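You operate a simulated robot arm through the tools that you are given. There is no shell and no other tool.

Carry out the task below with a simulated robot arm. There is one attempt and no reset: what you move stays moved.

Task
Run the motor in reverse at about 240 rpm, then lever to Stop and pump off.
Fine: start the pump once, set the lever, then the throttle marked for that way; no load; valves stay.
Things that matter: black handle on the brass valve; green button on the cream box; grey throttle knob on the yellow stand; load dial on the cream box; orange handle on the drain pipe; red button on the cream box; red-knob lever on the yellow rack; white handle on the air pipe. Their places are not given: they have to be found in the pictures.

Only the result counts: the job must be done as asked and must still hold three seconds after the hand-in. Knocking over, shifting, dropping, spilling or breaking anything else fails it.

Robot
A 7-joint arm with a fingered hand, fixed in place. Base frame: the origin is on the floor under the middle of its stand, x ahead of it, y to its left, z up. Units: mm, rad, N and s.
It reaches about 1164 mm from its shoulder. Its first joint turns from -2.897 to 2.897 rad. Payload 4.7 kg.
The tool frame sits at the grasp point between the pads (the TCP): z along the fingers, y along the line on which they close. The tips reach 36 mm beyond it. The gripper opens to 120 mm; its body begins 42 mm behind the TCP. The gripper is a hand of 5 fingers: y runs from the thumb to the fingers, the wrist lies at [-18, -122, -210] in the tool frame.
Orientation is that of the tool frame in the base frame, as [roll, pitch, yaw] about the fixed x, y, z axes, in that order (R = Rz(yaw) Ry(pitch) Rx(roll)). With the fingers straight down and the wrist toward the robot, the tool's x, y and z point along [0, 1, 0], [1, 0, 0] and [0, 0, -1] of the base frame.

Tools
- The arm moves only by the tool servo_tool. Its argument "series" is a list of rows, each an object of numbers (a shift or turn left out is 0): "x", "y", "z": the shift along the tool's x, y, z in mm; "wx", "wy", "wz": the turn, a rotation vector about the tool's x, y, z in rad. In form: [{"x": .., "y": .., "z": .., "wx": .., "wy": .., "wz": ..}, ...]. A call has 1 to 20 rows; each row shifts and turns the commanded pose from where the row before left it, along the tool's axes as they then stand. A row lasts 0.2 s, in which the tool goes at most 50 mm and 0.15 rad; a call with a longer step from one row to the next is refused whole. Where a pose cannot be reached the arm comes as near as it can. A force on the tool above 50 N (or 10 N above the force at the start of the call, whichever is more), or a blocked arm, ends the call early, and 0.2 s more pass. In this call time passes only in rows, and 0.2 s behind the last. The reply holds the time, the measured pose of the TCP, the force on the tool along the base axes, the opening and the grip force, in the units named above and with some noise, with the torque about the TCP (base axes, N m) and any sound that the robot's microphone picked up.
- Cameras (640 x 400 px; columns grow to the right, rows downward): "scene" is fixed at [402.5, -482.8, 1622]; the picture's right is [-0.08, 1.00, 0.00], its down [0.93, 0.07, -0.35] and it looks along [-0.35, -0.03, -0.94] (base axes); focal length 223 px, centre (320, 200). "wrist" rides on the gripper at [73, -91, -143] in the tool frame; the picture's right is [-0.80, 0.28, -0.53], its down [-0.53, -0.73, 0.42] and it looks along [-0.27, 0.62, 0.74] (tool axes); focal length 234 px, centre (320, 200).
- snapshot(camera): a new picture of that camera. It takes no simulated time.
- curl_fingers(index, middle, ring, little, thumb_bend, thumb_turn): sets how far each is bent, from 0 (flat) to 1 (curled in); at 0.3 the hand is open as for a grip, at 0.7 the pads meet at the TCP. One left out holds its place. A second passes; each finger stops where it meets its share of the squeeze, and holds until it gets a number again. It is the only way to open and close the hand. It gives what a move gives, with no picture; readings hold the bend of each and the force on index, middle, ring, little, thumb and palm. thumb_turn goes from beside the hand (0) to across from the fingers (1), as for a grip.
- pixel_to_xyz(camera, pixels): for up to 12 pixels [column, row] of the newest picture of that camera ("zoom" is the newest enlarged one), the place [x, y, z] in the base frame of the surface seen there, good to about 2 mm, but the place of the scene camera against the robot may be out by one fixed shift of up to 18 mm in any direction. It takes no simulated time.
- close_up(camera, box): a new picture of the part [left, top, right, bottom] of that camera's present view, enlarged. It takes no simulated time.
- hand_in(): hands the job in; it is judged then, once.

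Open the gripper and draw the arm clear of the work before you hand the job in, unless the task says otherwise.

The tools are called after "Request:" by a JSON object that holds its "name" and its "arguments". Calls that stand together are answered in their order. servo_tool: Moves the arm, as the interface text tells. Its arguments: {"type":"object","properties":{"series":{"type":"array","items":{"type":"object","properties":{"x":{"type":"number"},"y":{"type":"number"},"z":{"type":"number"},"wx":{"type":"number"},"wy":{"type":"number"},"wz":{"type":"number"}}}}},"required":["series"]} The other tools are called the same way: curl_fingers (index, middle, ring, little, thumb_bend, thumb_turn) moves the fingers one by one; snapshot (camera) takes a picture; pixel_to_xyz (camera, pixels) gives the place of the surface under pixels of a picture; close_up (camera, box) takes an enlarged picture of a part of a camera's view; hand_in () hands the job in.

At the start:

```text
time_s: 0.0
eef_pos: [175.6, -380.9, 1225.6]
orientation: [-3.141, -0.001, 1.571]
wrist_force: [0.8, 0.5, 0.0]
moment: [0.02, -0.02, -0.03]
gripper_width: 119.5
grasp_force: 0.1
shape: jaw
bend: [0.3, 0.3, 0.3, 0.3, 0.3, 0.98]
finger forces: [0.0, 0.1, 0.0, 0.1, 0.0, 0.0]
```

scene: 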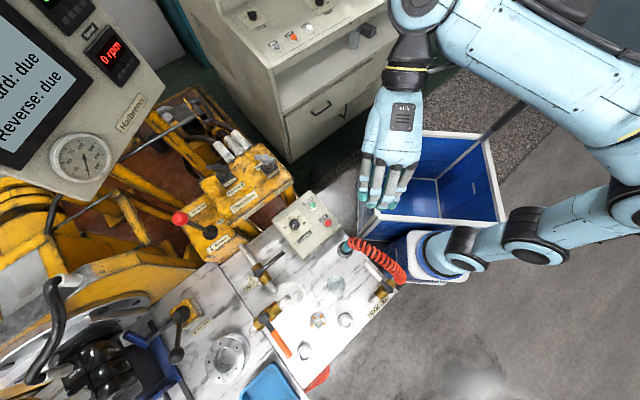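
wrist: 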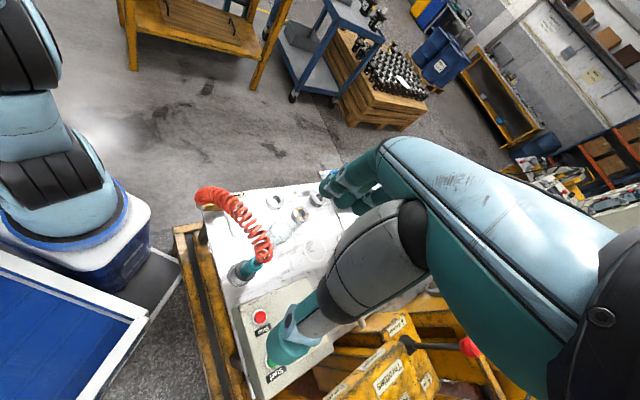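

The scene shows a cream box near (305,222), a red-knob lever near (195,225), the yellow stand, and the display at top left. I'll take enlarged pictures to read the labels.

Request:
{"name": "close_up", "arguments": {"camera": "scene", "box": [260, 180, 360, 260]}}

Request:
{"name": "close_up", "arguments": {"camera": "scene", "box": [150, 130, 310, 260]}}

Request:
{"name": "close_up", "arguments": {"camera": "scene", "box": [0, 0, 160, 200]}}

Request:
{"name": "close_up", "arguments": {"camera": "scene", "box": [130, 230, 410, 400]}}

```text
5.00 times, centred on (310, 220) of scene
```

zoom: 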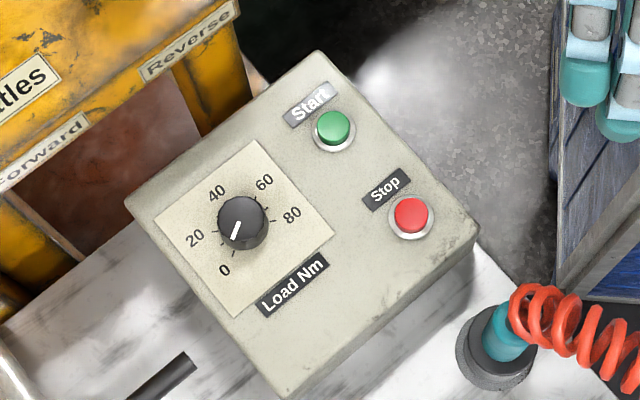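

```text
3.08 times, centred on (230, 195) of scene
```

zoom: 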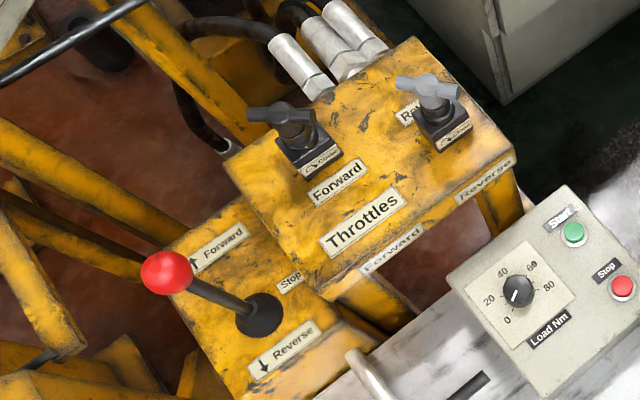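

```text
2.00 times, centred on (80, 100) of scene
```

zoom: 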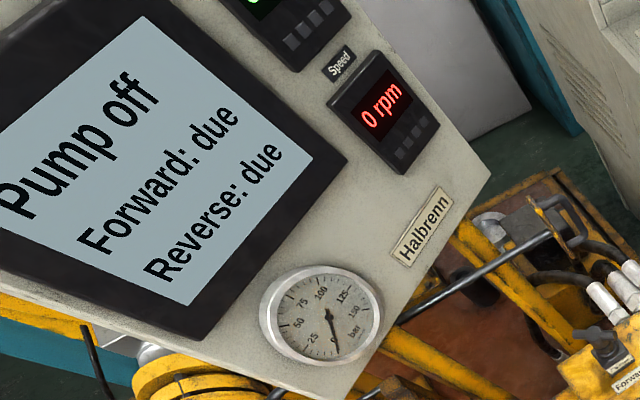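

```text
2.29 times, centred on (270, 315) of scene
```

zoom: 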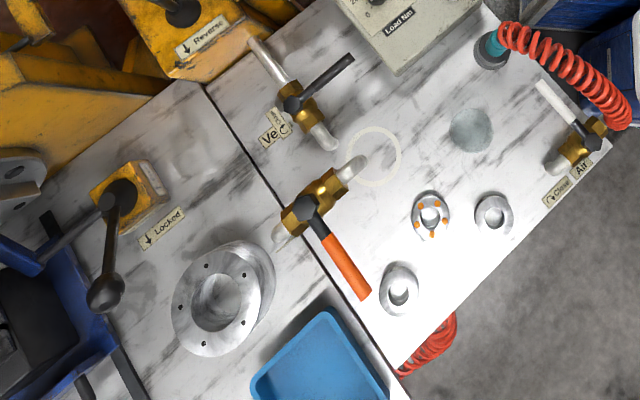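

The display reads "Pump off", 0 rpm, and the lever looks upright at Stop. I'll enlarge the box, stand and rack again so I can measure points there.

Request:
{"name": "close_up", "arguments": {"camera": "scene", "box": [160, 130, 340, 260]}}

```text
3.08 times, centred on (250, 195) of scene
```

zoom: 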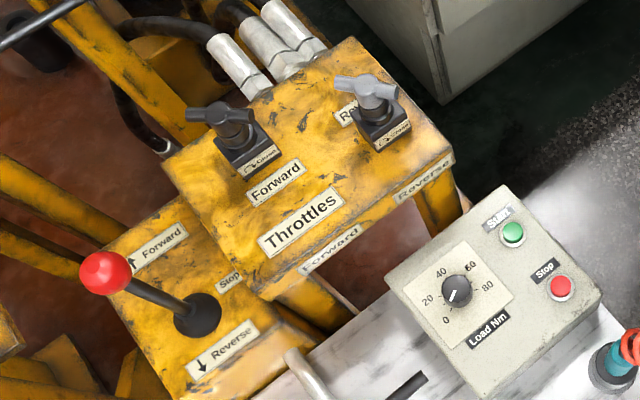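

I'll measure the main parts from this enlargement: red ball (103,272), lever base (196,313), grey knob (367,88) and its base, the buttons (512,232) and (561,287), the dial (456,290), and label points.

Request:
{"name": "pixel_to_xyz", "arguments": {"camera": "zoom", "pixels": [[103, 272], [196, 313], [222, 346], [156, 248], [229, 283], [367, 88], [340, 82], [395, 92], [383, 125], [512, 230], [561, 286], [456, 288]]}}

Request:
{"name": "pixel_to_xyz", "arguments": {"camera": "zoom", "pixels": [[395, 136], [380, 148], [410, 128], [360, 48], [450, 155], [270, 290], [170, 155], [210, 116], [240, 113], [190, 112], [540, 250], [440, 240]]}}

```text
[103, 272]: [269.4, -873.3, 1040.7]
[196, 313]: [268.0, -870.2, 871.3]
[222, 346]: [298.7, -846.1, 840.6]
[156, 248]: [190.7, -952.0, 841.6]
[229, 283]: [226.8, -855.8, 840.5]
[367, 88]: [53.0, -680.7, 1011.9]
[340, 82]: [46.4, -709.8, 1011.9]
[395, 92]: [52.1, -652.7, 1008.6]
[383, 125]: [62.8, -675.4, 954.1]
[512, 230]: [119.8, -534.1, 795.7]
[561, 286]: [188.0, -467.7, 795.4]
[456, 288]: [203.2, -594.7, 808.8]
```

```text
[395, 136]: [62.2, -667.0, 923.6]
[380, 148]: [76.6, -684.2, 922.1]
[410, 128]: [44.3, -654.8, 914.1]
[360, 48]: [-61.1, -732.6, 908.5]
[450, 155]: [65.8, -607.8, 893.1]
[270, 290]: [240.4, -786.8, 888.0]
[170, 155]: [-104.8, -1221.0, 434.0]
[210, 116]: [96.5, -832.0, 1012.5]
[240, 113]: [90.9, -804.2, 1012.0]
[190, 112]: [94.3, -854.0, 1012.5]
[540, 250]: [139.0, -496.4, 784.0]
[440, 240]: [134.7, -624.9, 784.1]
```

The lever stands upright above (268,-870), so it is at Stop. I'll measure the label ends to find the lever's direction of travel and the throttle's orientation.

Request:
{"name": "pixel_to_xyz", "arguments": {"camera": "zoom", "pixels": [[192, 370], [255, 327], [130, 262], [184, 229], [219, 286], [240, 275], [267, 245], [338, 198], [300, 270], [355, 232], [398, 197], [450, 163]]}}

Request:
{"name": "close_up", "arguments": {"camera": "scene", "box": [255, 145, 295, 185]}}

Request:
{"name": "close_up", "arguments": {"camera": "scene", "box": [165, 190, 245, 260]}}

Request:
{"name": "close_up", "arguments": {"camera": "scene", "box": [275, 200, 335, 240]}}

```text
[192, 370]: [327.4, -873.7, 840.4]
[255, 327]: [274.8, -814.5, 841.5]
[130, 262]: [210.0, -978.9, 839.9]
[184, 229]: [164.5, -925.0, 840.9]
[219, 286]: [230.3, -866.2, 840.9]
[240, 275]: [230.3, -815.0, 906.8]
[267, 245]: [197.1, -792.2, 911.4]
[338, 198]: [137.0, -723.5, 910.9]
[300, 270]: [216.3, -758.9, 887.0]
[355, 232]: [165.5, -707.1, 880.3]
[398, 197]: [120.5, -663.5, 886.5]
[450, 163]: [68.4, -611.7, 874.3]
```

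```text
10.00 times, centred on (275, 165) of scene
```

zoom: 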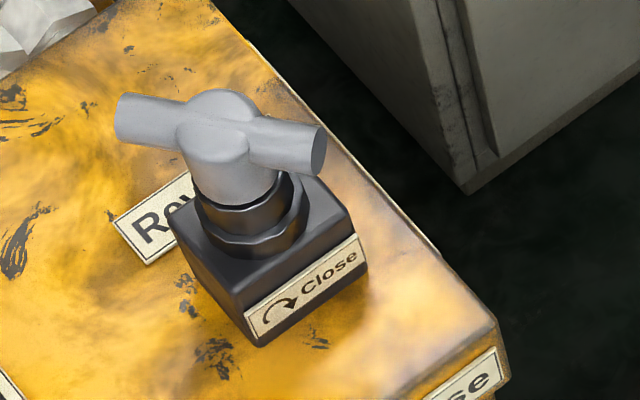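

```text
5.71 times, centred on (205, 225) of scene
```

zoom: 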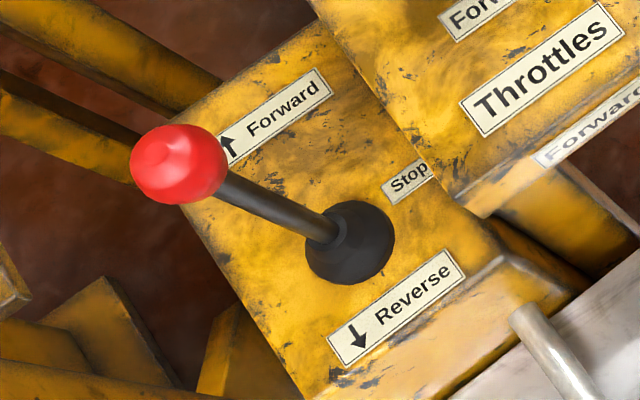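

```text
10.00 times, centred on (305, 220) of scene
```

zoom: 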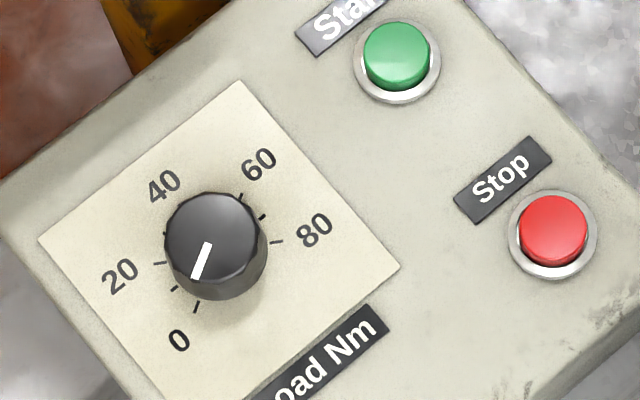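

The load dial mark points at the 0 tick, and the right-hand grey throttle is the one marked Reverse, with "Close" clockwise. Next I'll look at the hand from the wrist camera to learn the finger geometry.

Request:
{"name": "close_up", "arguments": {"camera": "wrist", "box": [200, 120, 640, 400]}}

Request:
{"name": "close_up", "arguments": {"camera": "scene", "box": [340, 60, 460, 230]}}

```text
1.43 times, centred on (420, 260) of wrist
```

zoom: 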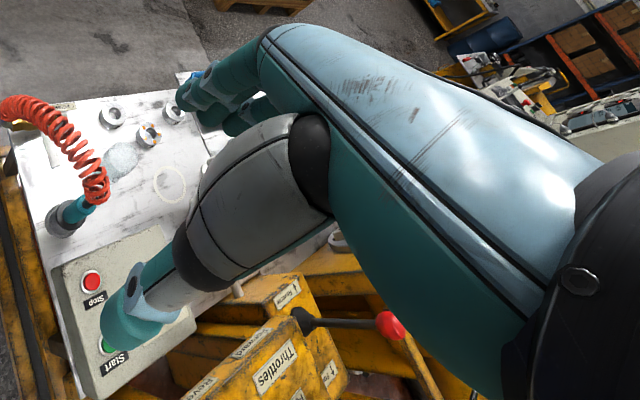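

```text
2.35 times, centred on (400, 145) of scene
```

zoom: 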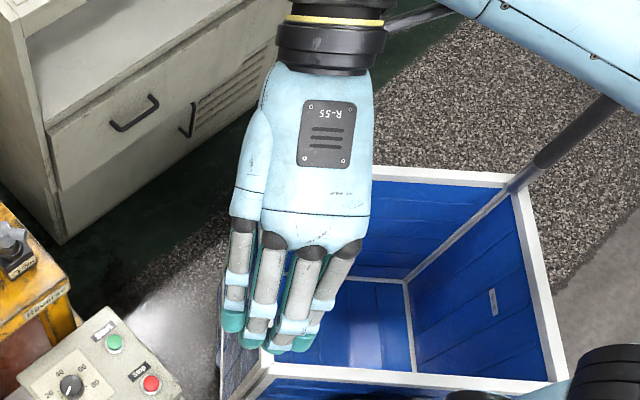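

The hand is seen from the side in the wrist view with the thumb hanging at (140,330 in the zoom). I'll shape a pointing hand here, well clear of everything, to see how the index extends.

Request:
{"name": "curl_fingers", "arguments": {"index": 0.2, "middle": 1.0, "ring": 1.0, "little": 1.0, "thumb_bend": 0.3, "thumb_turn": 0.3}}

Request:
{"name": "snapshot", "arguments": {"camera": "wrist"}}

Request:
{"name": "close_up", "arguments": {"camera": "scene", "box": [340, 60, 460, 230]}}

```text
time_s: 1.0
eef_pos: [175.6, -380.6, 1226.1]
orientation: [-3.139, 0.0, 1.571]
wrist_force: [0.5, 0.9, 0.0]
moment: [0.01, -0.01, 0.02]
gripper_width: 162.5
grasp_force: 0.0
shape: fingers
bend: [0.2, 1.0, 1.0, 1.0, 0.3, 0.29]
finger forces: [0.0, 0.0, 0.1, 0.0, 0.0, 0.0]
```

```text
taken
```

wrist: 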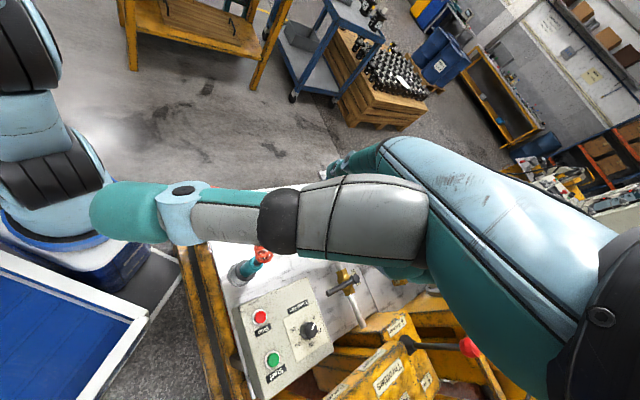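

```text
2.35 times, centred on (400, 145) of scene
```

zoom: 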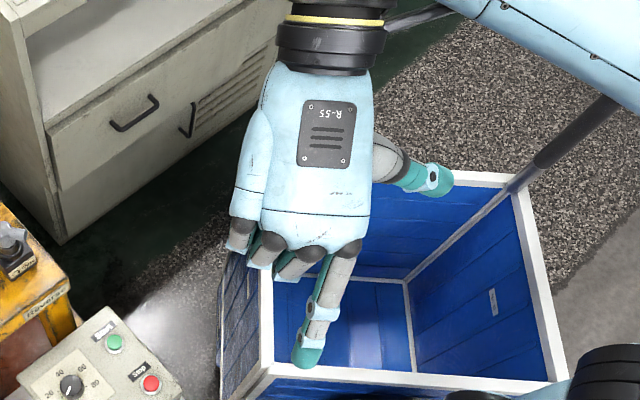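

The index (right-most finger, zoom tip (303,358)) now extends while the others are curled and the thumb is at the side. I'll measure the index along its length and compare the tip in the wrist view.

Request:
{"name": "pixel_to_xyz", "arguments": {"camera": "zoom", "pixels": [[303, 360], [307, 350], [322, 312], [345, 255], [295, 262], [265, 255], [240, 240], [435, 180], [113, 342], [150, 383], [72, 384]]}}

Request:
{"name": "pixel_to_xyz", "arguments": {"camera": "wrist", "pixels": [[330, 168], [345, 160], [326, 178], [273, 360], [260, 317], [309, 328], [110, 215], [290, 375], [240, 310]]}}

Request:
{"name": "close_up", "arguments": {"camera": "wrist", "box": [230, 130, 430, 260]}}

```text
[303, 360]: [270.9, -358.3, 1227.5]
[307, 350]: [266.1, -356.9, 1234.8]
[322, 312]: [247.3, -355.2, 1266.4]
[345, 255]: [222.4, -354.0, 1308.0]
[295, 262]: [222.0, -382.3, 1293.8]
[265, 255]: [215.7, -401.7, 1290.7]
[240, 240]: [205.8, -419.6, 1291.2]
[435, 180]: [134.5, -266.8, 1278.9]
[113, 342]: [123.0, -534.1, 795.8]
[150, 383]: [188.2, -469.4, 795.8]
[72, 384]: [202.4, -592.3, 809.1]
```

```text
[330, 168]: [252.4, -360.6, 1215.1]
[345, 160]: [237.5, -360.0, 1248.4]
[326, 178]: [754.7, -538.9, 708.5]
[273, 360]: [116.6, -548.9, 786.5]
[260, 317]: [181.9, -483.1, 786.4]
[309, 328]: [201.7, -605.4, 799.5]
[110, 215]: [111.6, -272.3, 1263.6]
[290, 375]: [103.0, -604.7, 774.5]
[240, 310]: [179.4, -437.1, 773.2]
```

```text
3.08 times, centred on (330, 195) of wrist
```

zoom: 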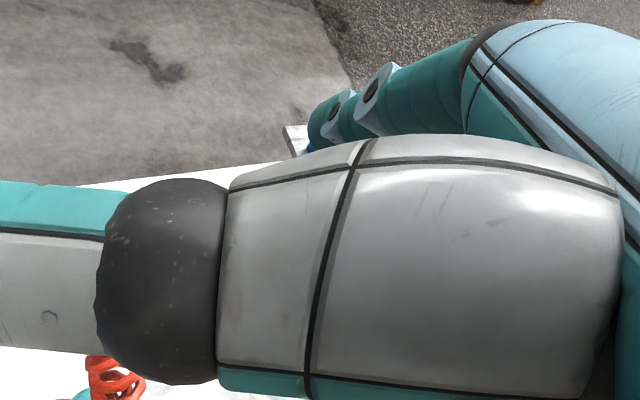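

The wrist view gives the green button at about (117,-549,786), versus (123,-534,796) from the scene camera, so the scene is off by roughly (-5,-14,-9). I'll check the surrounding obstacles' heights (blue bin rim, stand edges, cabinet) before moving.

Request:
{"name": "snapshot", "arguments": {"camera": "scene"}}

Request:
{"name": "pixel_to_xyz", "arguments": {"camera": "scene", "pixels": [[368, 212], [500, 218], [492, 138], [362, 235], [385, 290], [376, 270], [345, 247], [370, 245], [400, 90], [330, 30], [300, 95], [384, 40]]}}

```text
taken
```

scene: 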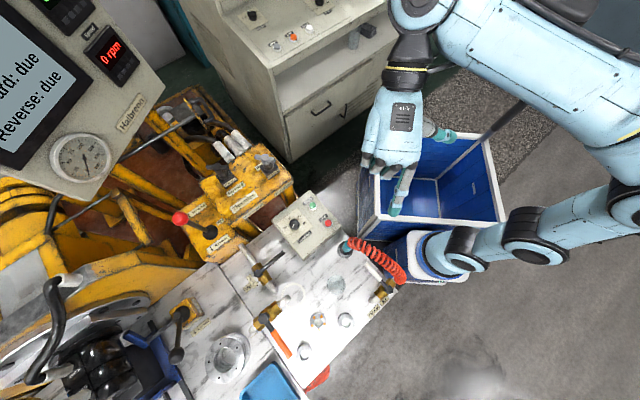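

```text
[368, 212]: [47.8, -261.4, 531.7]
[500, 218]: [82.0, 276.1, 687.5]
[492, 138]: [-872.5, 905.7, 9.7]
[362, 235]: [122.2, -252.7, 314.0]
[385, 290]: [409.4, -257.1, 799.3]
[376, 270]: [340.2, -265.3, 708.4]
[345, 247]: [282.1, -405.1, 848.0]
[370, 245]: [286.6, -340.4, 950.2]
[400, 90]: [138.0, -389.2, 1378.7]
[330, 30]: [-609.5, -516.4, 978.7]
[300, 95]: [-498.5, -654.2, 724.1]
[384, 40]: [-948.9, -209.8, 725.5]
```

Nothing tall is near the present height (z≈1215 and up); the air hose coil peaks near (287,-340,950). I'll turn the hand so the wrist faces the robot (+y side), staying high.

Request:
{"name": "servo_tool", "arguments": {"series": [{"wz": 0.136}, {"wz": 0.136}, {"wz": 0.136}, {"wz": 0.136}, {"wz": 0.136}, {"wz": 0.136}, {"wz": 0.136}, {"wz": 0.136}, {"wz": 0.136}, {"wz": 0.136}]}}

Request:
{"name": "snapshot", "arguments": {"camera": "scene"}}

Request:
{"name": "snapshot", "arguments": {"camera": "wrist"}}

```text
time_s: 3.2
eef_pos: [176.1, -380.7, 1226.4]
orientation: [-3.141, -0.001, 0.211]
wrist_force: [-0.4, 0.1, 0.6]
moment: [0.01, 0.0, 0.01]
gripper_width: 162.7
grasp_force: 0.0
shape: fingers
bend: [0.2, 1.0, 1.0, 1.0, 0.3, 0.29]
finger forces: [0.1, 0.1, 0.0, 0.0, 0.0, 0.1]
```

```text
taken
```

scene: 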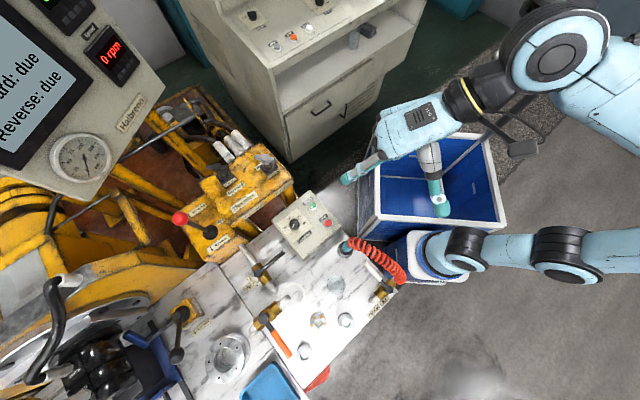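

```text
taken
```

wrist: 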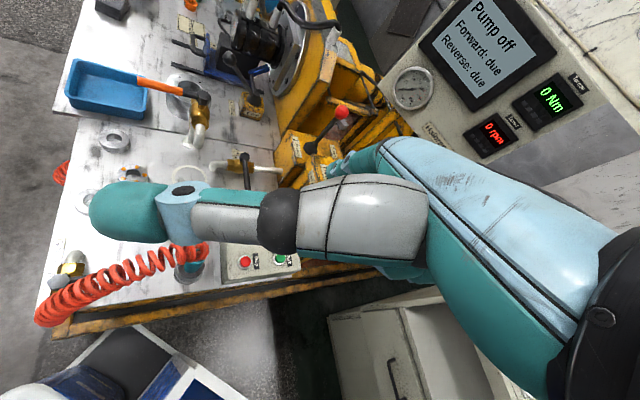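

The turn worked, and the wrist view now shows the display (Pump off, 0 rpm, 0 Nm). Next I tilt the hand so the index points straight down.

Request:
{"name": "servo_tool", "arguments": {"series": [{"wx": 0.135}, {"wx": 0.135}, {"wx": 0.135}, {"wx": 0.135}]}}

Request:
{"name": "snapshot", "arguments": {"camera": "scene"}}

Request:
{"name": "snapshot", "arguments": {"camera": "wrist"}}

Request:
{"name": "close_up", "arguments": {"camera": "scene", "box": [320, 80, 480, 230]}}

```text
time_s: 4.2
eef_pos: [177.3, -381.5, 1226.2]
orientation: [-2.601, -0.001, 0.21]
wrist_force: [0.0, 0.8, 0.8]
moment: [-0.04, 0.03, 0.03]
gripper_width: 162.7
grasp_force: 0.0
shape: fingers
bend: [0.2, 1.0, 1.0, 1.0, 0.3, 0.29]
finger forces: [0.0, 0.0, 0.0, 0.0, 0.0, 0.0]
```

```text
taken
```

scene: 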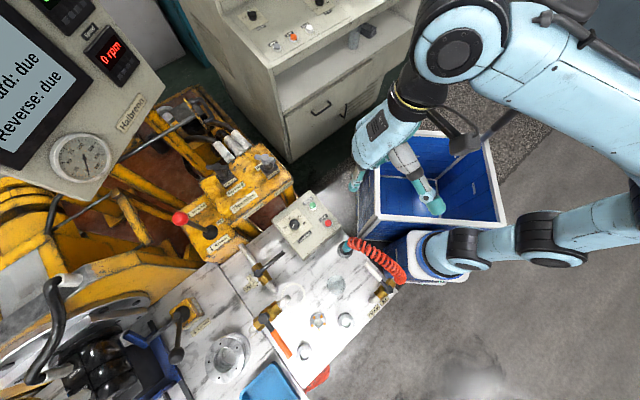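

```text
taken
```

wrist: 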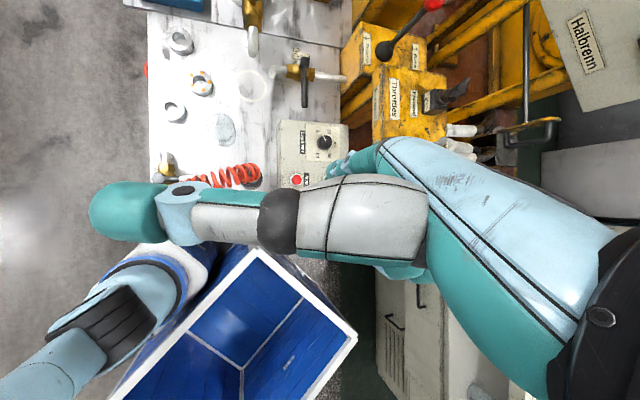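

```text
2.67 times, centred on (400, 155) of scene
```

zoom: 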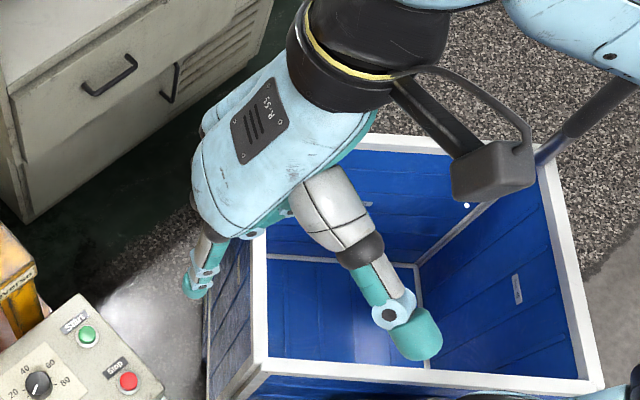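

The index now points nearly straight down (zoom tip (190,290)). I'll measure the tip and the buttons in this same picture so they share the same offset.

Request:
{"name": "pixel_to_xyz", "arguments": {"camera": "zoom", "pixels": [[190, 292], [195, 285], [187, 297], [205, 262], [220, 228], [87, 333], [128, 380], [40, 380], [415, 345]]}}

Request:
{"name": "close_up", "arguments": {"camera": "wrist", "box": [260, 100, 420, 200]}}

```text
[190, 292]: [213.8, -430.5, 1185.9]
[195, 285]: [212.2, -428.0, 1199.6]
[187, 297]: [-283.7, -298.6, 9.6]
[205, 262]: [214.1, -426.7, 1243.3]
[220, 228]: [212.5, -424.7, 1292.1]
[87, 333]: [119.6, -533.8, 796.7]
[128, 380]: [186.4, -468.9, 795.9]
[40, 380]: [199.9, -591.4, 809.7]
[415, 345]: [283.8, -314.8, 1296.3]
```

```text
4.00 times, centred on (340, 150) of wrist
```

zoom: 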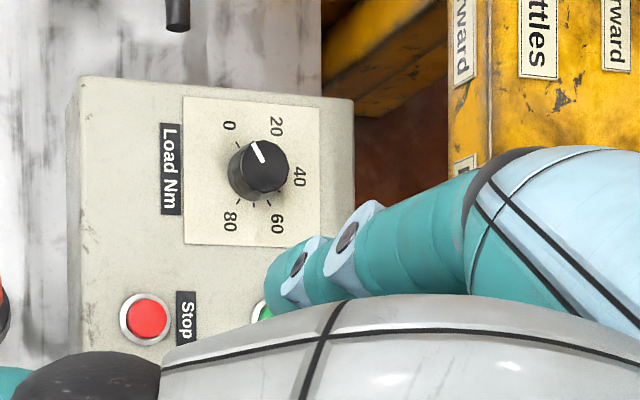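

The tip is about (200,-444,1173) in the robot frame, and the green button lies (-84,-105,-386) from it. I move sideways over the button, then down 300 mm, and look again.

Request:
{"name": "servo_tool", "arguments": {"series": [{"x": -26, "y": 18.25, "z": -10.95}, {"x": -26, "y": 18.25, "z": -10.95}, {"x": -26, "y": 18.25, "z": -10.95}, {"x": -26, "y": 18.25, "z": -10.95}, {"y": 19.3, "z": 32.16}, {"y": 19.3, "z": 32.16}, {"y": 19.3, "z": 32.16}, {"y": 19.3, "z": 32.16}, {"y": 19.3, "z": 32.16}, {"y": 19.3, "z": 32.16}, {"y": 19.3, "z": 32.16}, {"y": 19.3, "z": 32.16}]}}

Request:
{"name": "close_up", "arguments": {"camera": "scene", "box": [250, 120, 410, 250]}}

Request:
{"name": "snapshot", "arguments": {"camera": "wrist"}}

```text
time_s: 6.8
eef_pos: [89.6, -486.3, 924.9]
orientation: [-2.602, 0.0, 0.211]
wrist_force: [-0.2, 0.4, 0.5]
moment: [-0.02, 0.01, 0.03]
gripper_width: 162.4
grasp_force: 0.1
shape: fingers
bend: [0.2, 1.0, 1.0, 1.0, 0.3, 0.29]
finger forces: [0.1, 0.0, 0.1, 0.1, 0.0, 0.0]
```

```text
3.08 times, centred on (330, 185) of scene
```

zoom: 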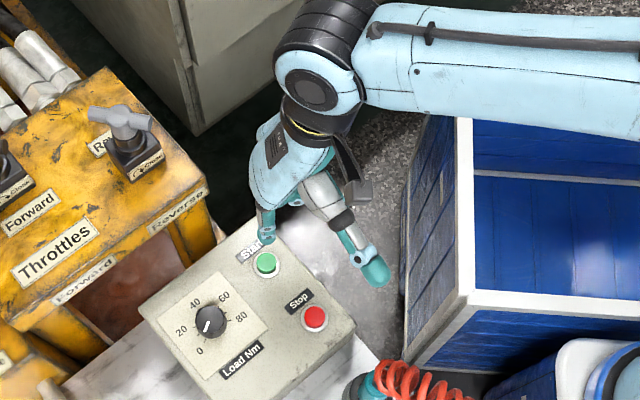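

```text
taken
```

wrist: 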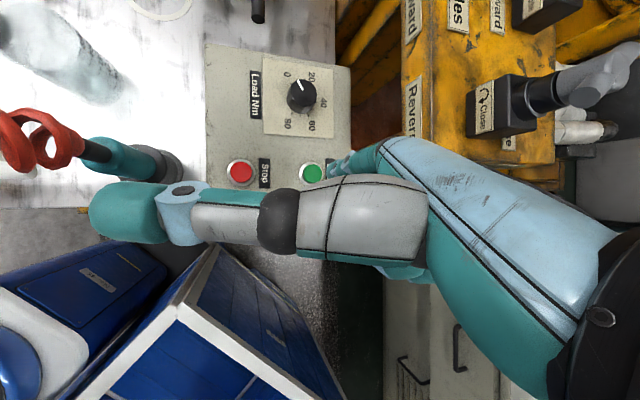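

The tip at zoom (267,240) hovers behind the green button at (266,263). I'll measure both again in this picture and in the wrist view.

Request:
{"name": "pixel_to_xyz", "arguments": {"camera": "zoom", "pixels": [[267, 241], [267, 235], [262, 228], [272, 232], [266, 220], [266, 262], [315, 319], [210, 318]]}}

Request:
{"name": "close_up", "arguments": {"camera": "wrist", "box": [200, 40, 420, 200]}}

```text
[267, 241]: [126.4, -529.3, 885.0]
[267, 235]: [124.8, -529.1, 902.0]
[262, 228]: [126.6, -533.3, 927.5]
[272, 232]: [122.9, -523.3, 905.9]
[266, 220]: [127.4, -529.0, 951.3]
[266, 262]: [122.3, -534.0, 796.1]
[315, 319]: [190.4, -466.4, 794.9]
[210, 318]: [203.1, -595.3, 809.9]
```

```text
2.50 times, centred on (310, 120) of wrist
```

zoom: 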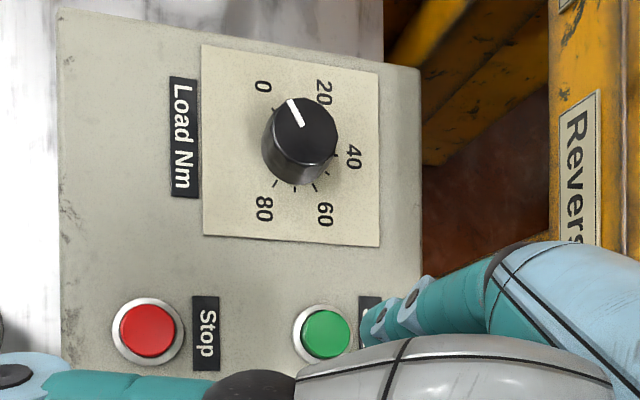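

I'll measure the buttons in this closer wrist picture (green (326,333), red (150,330), dial (303,127)) for the robot-frame places.

Request:
{"name": "pixel_to_xyz", "arguments": {"camera": "zoom", "pixels": [[326, 333], [150, 330], [303, 125], [303, 333], [372, 316], [390, 330], [410, 310], [450, 290]]}}

```text
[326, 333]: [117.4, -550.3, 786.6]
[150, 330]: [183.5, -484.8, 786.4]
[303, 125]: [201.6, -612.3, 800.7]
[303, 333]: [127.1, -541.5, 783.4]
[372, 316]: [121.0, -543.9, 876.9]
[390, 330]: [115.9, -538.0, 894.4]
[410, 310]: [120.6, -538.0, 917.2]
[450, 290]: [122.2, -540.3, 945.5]
```

The tip center is about (114,-547,872), so the button at (117.4,-550.3,786.6) is some 86 mm below. I descend 78 mm with a small sideways correction and then check.

Request:
{"name": "servo_tool", "arguments": {"series": [{"x": 0.77, "y": 14.4, "z": 21.7}, {"x": 0.77, "y": 14.4, "z": 21.7}, {"x": 0.77, "y": 14.4, "z": 21.7}]}}

Request:
{"name": "close_up", "arguments": {"camera": "scene", "box": [270, 170, 350, 230]}}

Request:
{"name": "close_up", "arguments": {"camera": "wrist", "box": [200, 40, 420, 200]}}

```text
time_s: 7.6
eef_pos: [91.5, -488.7, 849.6]
orientation: [-2.605, 0.002, 0.211]
wrist_force: [0.0, 0.9, 15.6]
moment: [-0.89, -0.42, 0.03]
gripper_width: 161.9
grasp_force: 7.2
shape: fingers
bend: [0.2, 1.0, 1.0, 1.0, 0.3, 0.29]
finger forces: [14.7, 0.0, 0.0, 0.0, 0.0, 0.0]
heard: click
```

```text
6.67 times, centred on (310, 200) of scene
```

zoom: 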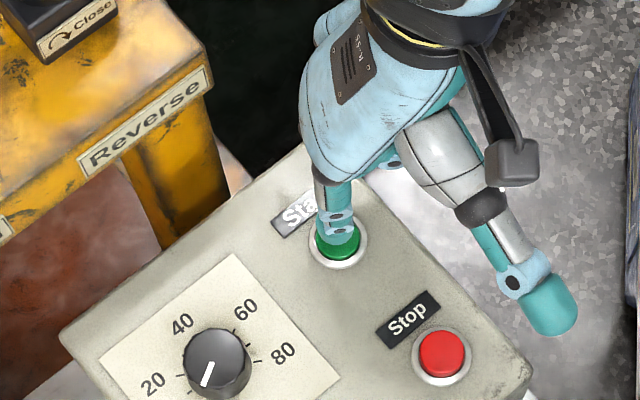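

```text
2.50 times, centred on (310, 120) of wrist
```

zoom: 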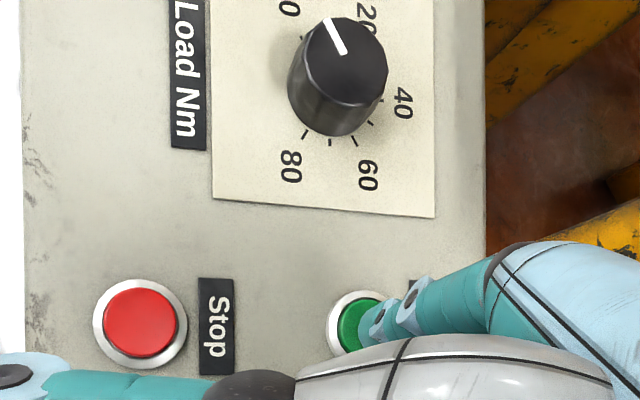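

A click was heard with 15 N on the index, so the button has been pressed. I'll read the display.

Request:
{"name": "close_up", "arguments": {"camera": "scene", "box": [0, 0, 160, 200]}}

```text
2.00 times, centred on (80, 100) of scene
```

zoom: 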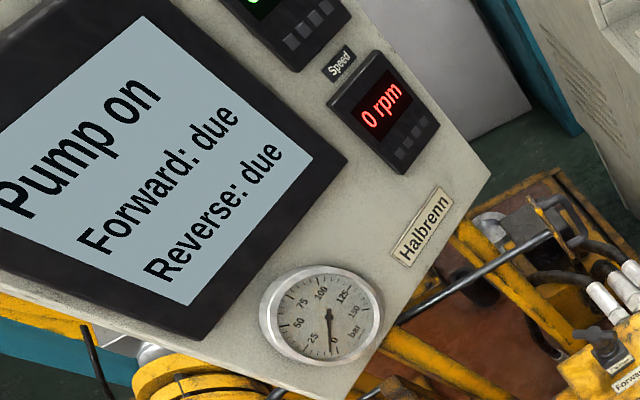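

The display shows "Pump on". I lift straight up 250 mm off the button and tilt the hand back to vertical.

Request:
{"name": "servo_tool", "arguments": {"series": [{"y": -5.15, "z": -8.58}, {"y": -18.4, "z": -30.6}, {"y": -18.4, "z": -30.6}, {"y": -18.4, "z": -30.6}, {"y": -18.4, "z": -30.6}, {"y": -18.4, "z": -30.6}, {"y": -18.4, "z": -30.6}, {"y": -18.4, "z": -30.6}, {"wx": -0.135}, {"wx": -0.135}, {"wx": -0.135}, {"wx": -0.135}]}}

Request:
{"name": "curl_fingers", "arguments": {"index": 0.3, "middle": 0.3, "ring": 0.3, "little": 0.3, "thumb_bend": 0.3, "thumb_turn": 1.0}}

Request:
{"name": "snapshot", "arguments": {"camera": "scene"}}

Request:
{"name": "snapshot", "arguments": {"camera": "wrist"}}

```text
time_s: 10.2
eef_pos: [94.2, -487.6, 1106.7]
orientation: [3.141, 0.0, 0.213]
wrist_force: [0.1, -1.1, 0.1]
moment: [0.02, -0.02, 0.03]
gripper_width: 162.7
grasp_force: 0.1
shape: fingers
bend: [0.2, 1.0, 1.0, 1.0, 0.3, 0.29]
finger forces: [0.0, 0.1, 0.1, 0.1, 0.0, 0.0]
```

```text
time_s: 11.2
eef_pos: [94.2, -488.2, 1108.6]
orientation: [-3.141, 0.0, 0.21]
wrist_force: [0.5, 0.0, 0.2]
moment: [0.02, 0.03, 0.03]
gripper_width: 122.1
grasp_force: 0.0
shape: fingers
bend: [0.3, 0.3, 0.3, 0.3, 0.3, 0.97]
finger forces: [0.0, 0.0, 0.1, 0.1, 0.0, 0.0]
```

```text
taken
```

scene: 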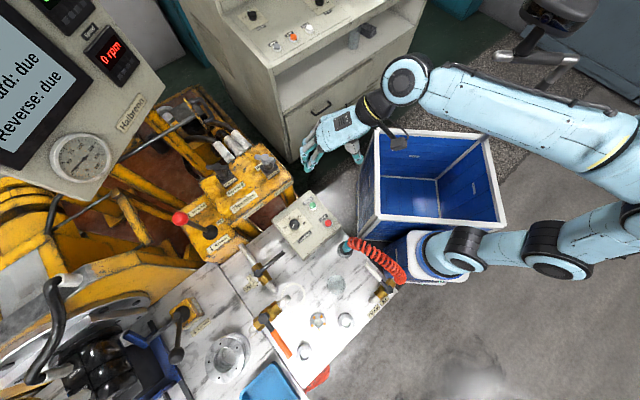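

```text
taken
```

wrist: 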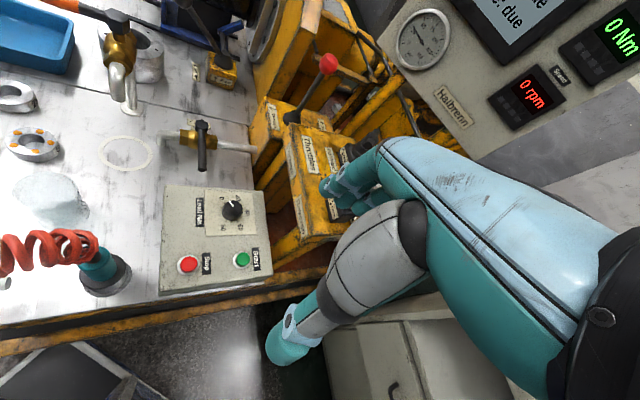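

The hand is open and high. I'll measure the red ball, lever rod and labels from the wrist camera (ball near (328,63)).

Request:
{"name": "close_up", "arguments": {"camera": "wrist", "box": [240, 40, 400, 240]}}

```text
2.00 times, centred on (320, 140) of wrist
```

zoom: 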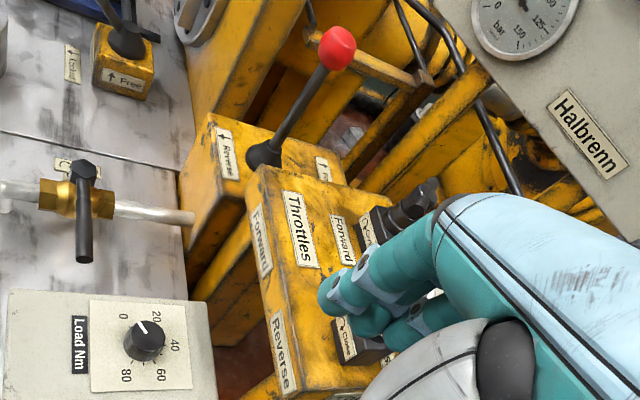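

I'll get the places of the ball (337,46), rod points and the boot (264,155) from this wrist enlargement.

Request:
{"name": "pixel_to_xyz", "arguments": {"camera": "zoom", "pixels": [[337, 46], [337, 32], [337, 60], [322, 48], [352, 48], [320, 72], [300, 103], [283, 130], [264, 155], [225, 155], [322, 168], [400, 205]]}}

```text
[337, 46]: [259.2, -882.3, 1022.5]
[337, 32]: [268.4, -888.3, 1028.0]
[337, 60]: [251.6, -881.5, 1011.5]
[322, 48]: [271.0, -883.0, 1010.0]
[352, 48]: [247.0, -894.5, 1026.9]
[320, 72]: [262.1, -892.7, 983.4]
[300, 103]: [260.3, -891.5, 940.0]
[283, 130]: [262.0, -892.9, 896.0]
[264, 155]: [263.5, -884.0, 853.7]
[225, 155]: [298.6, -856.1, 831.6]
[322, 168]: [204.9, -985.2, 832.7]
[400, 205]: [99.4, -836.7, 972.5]
```

The ball center works out at about (262,-900,1014) and the rod is vertical. Before moving there I check where the display panel and gauge stand.

Request:
{"name": "pixel_to_xyz", "arguments": {"camera": "scene", "pixels": [[80, 158], [110, 190], [163, 85], [105, 50], [60, 70], [10, 170], [55, 290], [140, 120], [100, 270], [180, 310]]}}

Request:
{"name": "servo_tool", "arguments": {"series": [{"z": -30}, {"z": -30}, {"z": -30}]}}

```text
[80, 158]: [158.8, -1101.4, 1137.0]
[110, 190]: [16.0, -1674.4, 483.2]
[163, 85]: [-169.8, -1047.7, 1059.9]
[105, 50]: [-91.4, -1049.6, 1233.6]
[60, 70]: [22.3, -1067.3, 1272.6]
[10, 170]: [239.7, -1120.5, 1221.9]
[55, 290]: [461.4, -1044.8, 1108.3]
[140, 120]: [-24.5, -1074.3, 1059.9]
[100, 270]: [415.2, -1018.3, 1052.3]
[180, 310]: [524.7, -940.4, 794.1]
```

```text
time_s: 12.0
eef_pos: [95.2, -489.7, 1199.1]
orientation: [-3.141, -0.001, 0.212]
wrist_force: [0.5, -0.9, -0.1]
moment: [0.04, 0.0, 0.01]
gripper_width: 122.0
grasp_force: 0.0
shape: fingers
bend: [0.3, 0.3, 0.3, 0.3, 0.3, 0.97]
finger forces: [0.0, 0.0, 0.1, 0.1, 0.0, 0.0]
```

The panel face is at y≈-1110 near x=200, about 140 mm beyond the hand's reach at the lever, so there is room. I turn the hand so its closing line lies along the lever's swing (yaw -0.855).

Request:
{"name": "servo_tool", "arguments": {"series": [{"wz": 0.1334}, {"wz": 0.1334}, {"wz": 0.1334}, {"wz": 0.1334}, {"wz": 0.1334}, {"wz": 0.1334}, {"wz": 0.1334}, {"wz": 0.1334}]}}

Request:
{"name": "snapshot", "arguments": {"camera": "scene"}}

```text
time_s: 13.8
eef_pos: [96.0, -488.0, 1197.7]
orientation: [3.141, 0.002, -0.855]
wrist_force: [-0.9, 0.1, 1.0]
moment: [-0.03, 0.03, -0.01]
gripper_width: 122.5
grasp_force: 0.1
shape: fingers
bend: [0.3, 0.3, 0.3, 0.3, 0.3, 0.97]
finger forces: [0.0, 0.0, 0.0, 0.0, 0.0, 0.0]
```

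```text
taken
```

scene: 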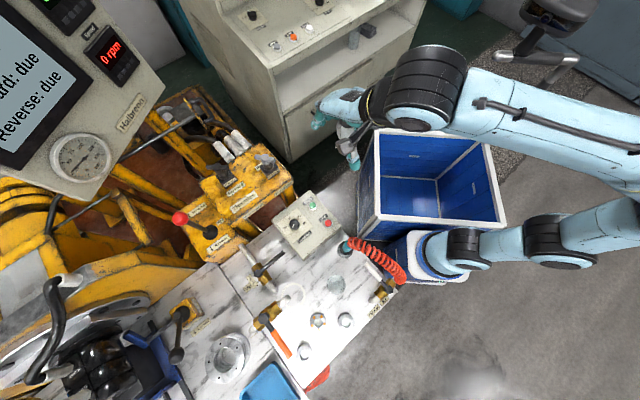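

Orientation is as wanted. I move over the lever ball at the same height.

Request:
{"name": "servo_tool", "arguments": {"series": [{"x": 42, "y": 14.5}, {"x": 42, "y": 14.5}, {"x": 42, "y": 14.5}, {"x": 42, "y": 14.5}, {"x": 42, "y": 14.5}, {"x": 42, "y": 14.5}, {"x": 42, "y": 14.5}, {"x": 42, "y": 14.5}, {"x": 42, "y": 14.5}, {"x": 42, "y": 14.5}]}}

Request:
{"name": "snapshot", "arguments": {"camera": "scene"}}

Request:
{"name": "snapshot", "arguments": {"camera": "wrist"}}

```text
time_s: 16.0
eef_pos: [242.0, -831.7, 1178.0]
orientation: [-3.137, 0.006, -0.854]
wrist_force: [0.4, -1.6, -3.4]
moment: [0.12, 0.01, 0.0]
gripper_width: 122.2
grasp_force: 0.0
shape: fingers
bend: [0.3, 0.3, 0.3, 0.3, 0.3, 0.98]
finger forces: [0.0, 0.0, 0.1, 0.0, 0.0, 0.0]
out of reach, approached as far as the arm can: row 9, 10
```

```text
taken
```

scene: 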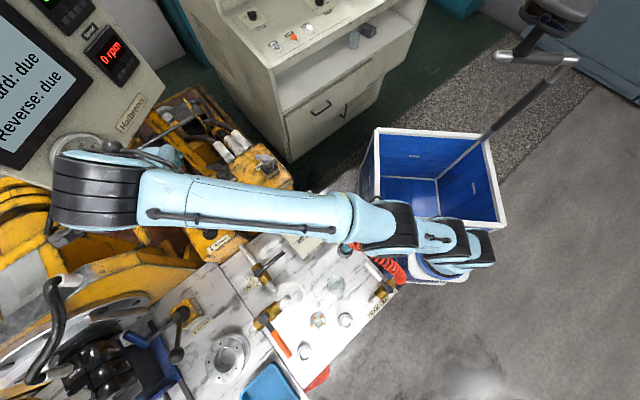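

```text
taken
```

wrist: 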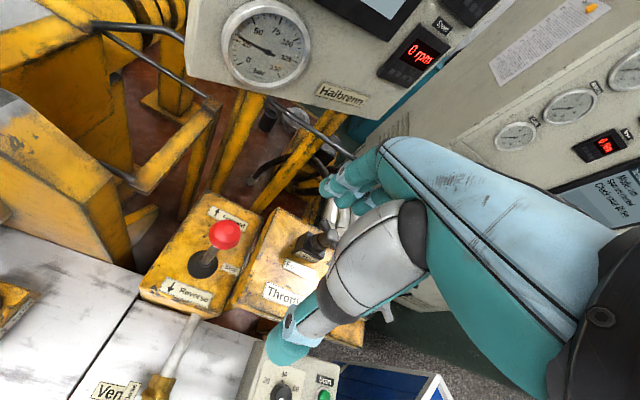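

The arm reports it is near its reach limit at this height; it stopped at (242,-832,1178). I'll check the arm's shoulder height in the scene to judge how much reach a lower pose gives.

Request:
{"name": "pixel_to_xyz", "arguments": {"camera": "scene", "pixels": [[480, 250], [455, 235], [430, 235], [395, 225], [370, 215], [330, 215], [230, 205], [150, 195], [95, 190], [430, 265], [125, 155], [170, 155]]}}

Request:
{"name": "close_up", "arguments": {"camera": "wrist", "box": [140, 170, 340, 330]}}

```text
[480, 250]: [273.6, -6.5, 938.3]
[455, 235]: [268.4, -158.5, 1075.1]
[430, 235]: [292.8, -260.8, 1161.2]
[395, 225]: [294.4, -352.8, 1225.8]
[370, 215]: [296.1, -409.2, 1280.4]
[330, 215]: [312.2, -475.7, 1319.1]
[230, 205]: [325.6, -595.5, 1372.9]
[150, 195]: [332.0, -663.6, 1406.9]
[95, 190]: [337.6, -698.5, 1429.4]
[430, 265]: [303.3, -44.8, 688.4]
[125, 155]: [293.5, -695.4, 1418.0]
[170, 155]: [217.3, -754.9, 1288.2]
```

```text
2.50 times, centred on (240, 250) of wrist
```

zoom: 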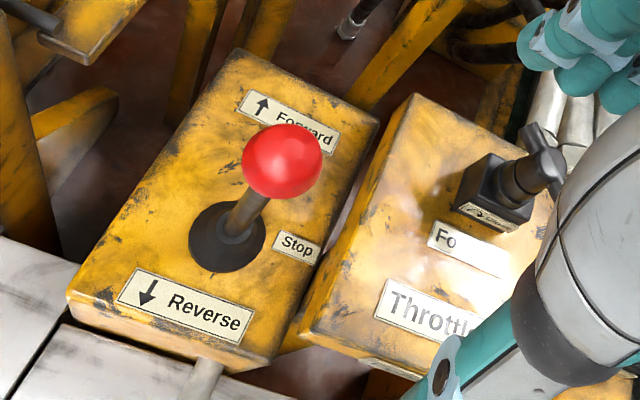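

The Reverse/Stop/Forward labels and ball are clear in this wrist view (ball at zoom (282,160)). I'll measure the ball and rod again from here.

Request:
{"name": "pixel_to_xyz", "arguments": {"camera": "zoom", "pixels": [[282, 160], [282, 135], [282, 185], [255, 160], [310, 160], [255, 195], [235, 225], [205, 245], [185, 310], [295, 245], [290, 120], [530, 165]]}}

```text
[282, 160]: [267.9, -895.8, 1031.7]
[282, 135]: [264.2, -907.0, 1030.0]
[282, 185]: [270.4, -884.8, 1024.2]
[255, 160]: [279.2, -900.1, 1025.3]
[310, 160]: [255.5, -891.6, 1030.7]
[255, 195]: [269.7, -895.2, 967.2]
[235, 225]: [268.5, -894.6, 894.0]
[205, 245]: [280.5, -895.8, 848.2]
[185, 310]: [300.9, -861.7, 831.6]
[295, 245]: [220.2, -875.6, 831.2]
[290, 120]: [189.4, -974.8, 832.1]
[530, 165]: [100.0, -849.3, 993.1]
```

Ball center confirmed at (262,-900,1013). I lower 40 mm (fingertips still ~70 mm above the ball) to see from which pose the arm continues.

Request:
{"name": "servo_tool", "arguments": {"series": [{"z": 20}, {"z": 20}]}}

```text
time_s: 16.6
eef_pos: [242.1, -830.7, 1141.7]
orientation: [3.142, 0.0, -0.855]
wrist_force: [0.0, 0.1, 0.1]
moment: [0.02, 0.01, -0.01]
gripper_width: 122.5
grasp_force: 0.0
shape: fingers
bend: [0.3, 0.3, 0.3, 0.3, 0.3, 0.98]
finger forces: [0.0, 0.1, 0.0, 0.0, 0.1, 0.0]
```

The move continues from the measured pose. I lower to z≈1088, still above the ball top (1034) and knobs (1003), then shift over the ball.

Request:
{"name": "servo_tool", "arguments": {"series": [{"z": 27}, {"z": 27}, {"x": 21.6, "y": 10}, {"x": 21.6, "y": 10}, {"x": 21.6, "y": 10}]}}

Request:
{"name": "snapshot", "arguments": {"camera": "wrist"}}

```text
time_s: 17.8
eef_pos: [258.7, -886.3, 1090.6]
orientation: [-3.14, -0.001, -0.856]
wrist_force: [-0.1, -0.2, 0.1]
moment: [-0.01, 0.02, 0.02]
gripper_width: 122.6
grasp_force: 0.1
shape: fingers
bend: [0.3, 0.3, 0.3, 0.3, 0.3, 0.98]
finger forces: [0.0, 0.0, 0.0, 0.1, 0.1, 0.1]
out of reach, approached as far as the arm can: row 5
```

```text
taken
```

wrist: 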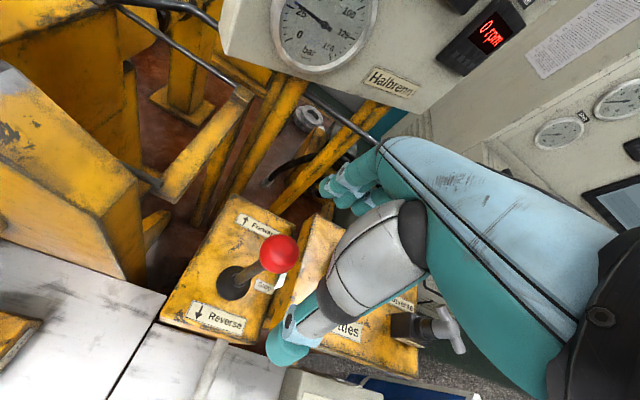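

The hand is now above the ball with only (12,6) mm left to correct in the tool plane. I lower around the ball while making that correction.

Request:
{"name": "servo_tool", "arguments": {"series": [{"z": 20, "x": 2, "y": 1.5}, {"z": 20, "x": 3, "y": 1.5}, {"z": 20, "x": 4, "y": 1.75}, {"z": 16, "x": 3.5, "y": 1.75}]}}

Request:
{"name": "snapshot", "arguments": {"camera": "wrist"}}

Request:
{"name": "snapshot", "arguments": {"camera": "scene"}}

```text
time_s: 18.8
eef_pos: [260.1, -900.3, 1013.1]
orientation: [3.141, -0.001, -0.856]
wrist_force: [0.4, -0.7, 0.1]
moment: [-0.02, 0.01, 0.02]
gripper_width: 122.5
grasp_force: 0.1
shape: fingers
bend: [0.3, 0.3, 0.3, 0.3, 0.3, 0.98]
finger forces: [0.0, 0.1, 0.0, 0.1, 0.0, 0.0]
```

```text
taken
```

wrist: 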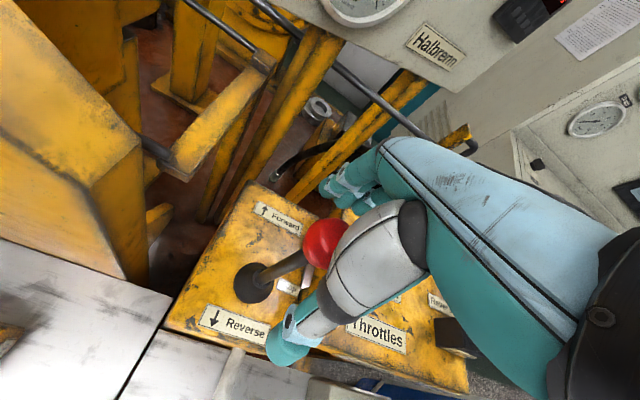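

```text
taken
```

scene: 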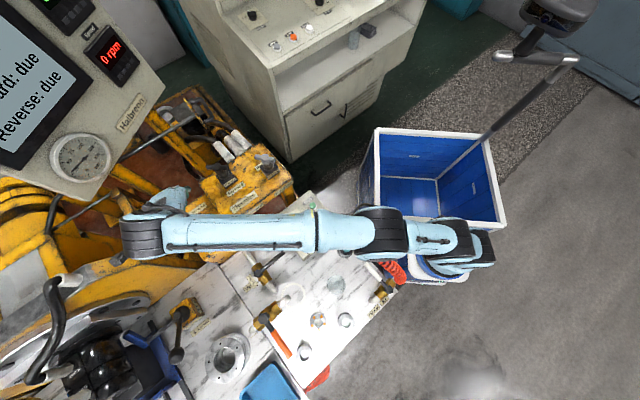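

TCP is at (260,-900,1013), on the ball. I close the index, middle and thumb on it.

Request:
{"name": "curl_fingers", "arguments": {"index": 0.65, "middle": 0.65, "thumb_bend": 0.65}}

Request:
{"name": "snapshot", "arguments": {"camera": "wrist"}}

```text
time_s: 19.8
eef_pos: [261.1, -900.4, 1011.6]
orientation: [-3.141, -0.001, -0.855]
wrist_force: [1.8, 0.6, -2.3]
moment: [-0.03, 0.01, 0.02]
gripper_width: 25.6
grasp_force: 3.6
shape: fingers
bend: [0.64, 0.65, 0.3, 0.3, 0.62, 1.0]
finger forces: [2.3, 0.0, 0.0, 0.0, 4.4, 0.0]
```

```text
taken
```

wrist: 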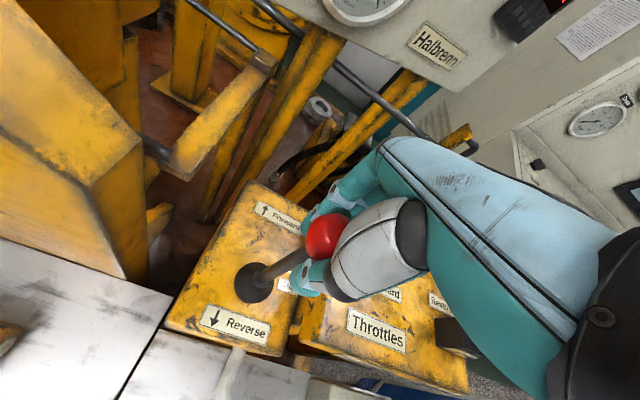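

Index and thumb now hold the ball lightly (2.3 N and 4.4 N). I tighten a little before moving the lever.

Request:
{"name": "curl_fingers", "arguments": {"index": 0.72, "middle": 0.72, "thumb_bend": 0.7}}

Request:
{"name": "servo_tool", "arguments": {"series": [{"y": -6, "z": 0.1}, {"y": -7, "z": 0.4}, {"y": -7, "z": 0.7}]}}

Request:
{"name": "snapshot", "arguments": {"camera": "wrist"}}

```text
time_s: 20.8
eef_pos: [260.1, -900.2, 1011.3]
orientation: [-3.141, 0.002, -0.855]
wrist_force: [0.8, 0.0, -6.8]
moment: [0.01, 0.05, -0.05]
gripper_width: 19.8
grasp_force: 11.2
shape: fingers
bend: [0.71, 0.72, 0.3, 0.3, 0.64, 1.0]
finger forces: [10.3, 0.5, 0.0, 0.1, 11.0, 0.0]
```

```text
time_s: 21.6
eef_pos: [275.6, -887.6, 1011.4]
orientation: [-3.14, 0.001, -0.855]
wrist_force: [-10.9, 3.1, -5.0]
moment: [-0.19, 0.47, -0.07]
gripper_width: 21.6
grasp_force: 12.6
shape: fingers
bend: [0.71, 0.72, 0.3, 0.3, 0.64, 1.0]
finger forces: [9.6, 6.2, 0.0, 0.1, 8.6, 0.0]
```

```text
taken
```

wrist: 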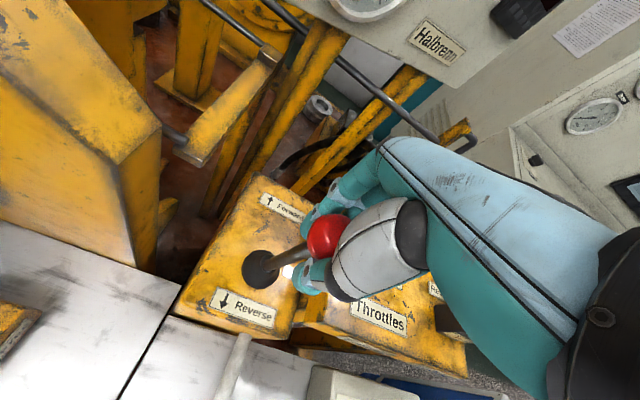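

The lever is starting to tilt, but the reading shows a sideways force of ~9 N, so my swing direction may be slightly off. I'll measure the label line and rod from this view.

Request:
{"name": "close_up", "arguments": {"camera": "wrist", "box": [160, 160, 340, 360]}}

```text
2.00 times, centred on (250, 260) of wrist
```

zoom: 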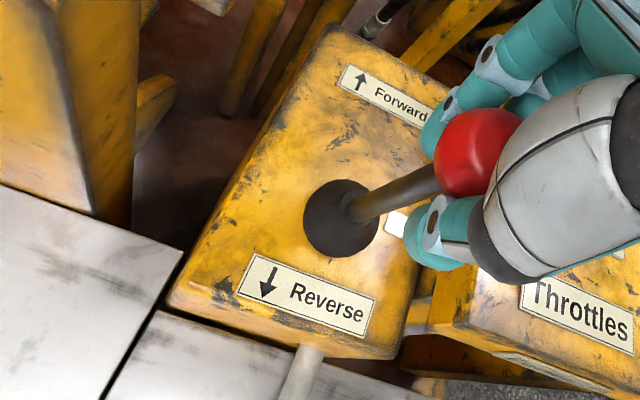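

I'll measure the label ends, plate edges, boot rim and the rod in this enlargement.

Request:
{"name": "pixel_to_xyz", "arguments": {"camera": "zoom", "pixels": [[240, 275], [372, 318], [340, 77], [427, 118], [172, 292], [320, 32], [312, 215], [358, 240], [340, 185], [430, 183], [400, 195], [375, 207]]}}

```text
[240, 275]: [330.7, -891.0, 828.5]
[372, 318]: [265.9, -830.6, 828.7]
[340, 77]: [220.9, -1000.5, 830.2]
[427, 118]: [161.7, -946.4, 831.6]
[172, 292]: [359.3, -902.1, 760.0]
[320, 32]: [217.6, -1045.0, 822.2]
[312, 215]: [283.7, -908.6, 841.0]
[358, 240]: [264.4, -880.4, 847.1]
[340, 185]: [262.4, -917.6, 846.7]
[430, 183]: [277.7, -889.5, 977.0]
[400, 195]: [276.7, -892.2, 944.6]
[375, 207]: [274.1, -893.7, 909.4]
```

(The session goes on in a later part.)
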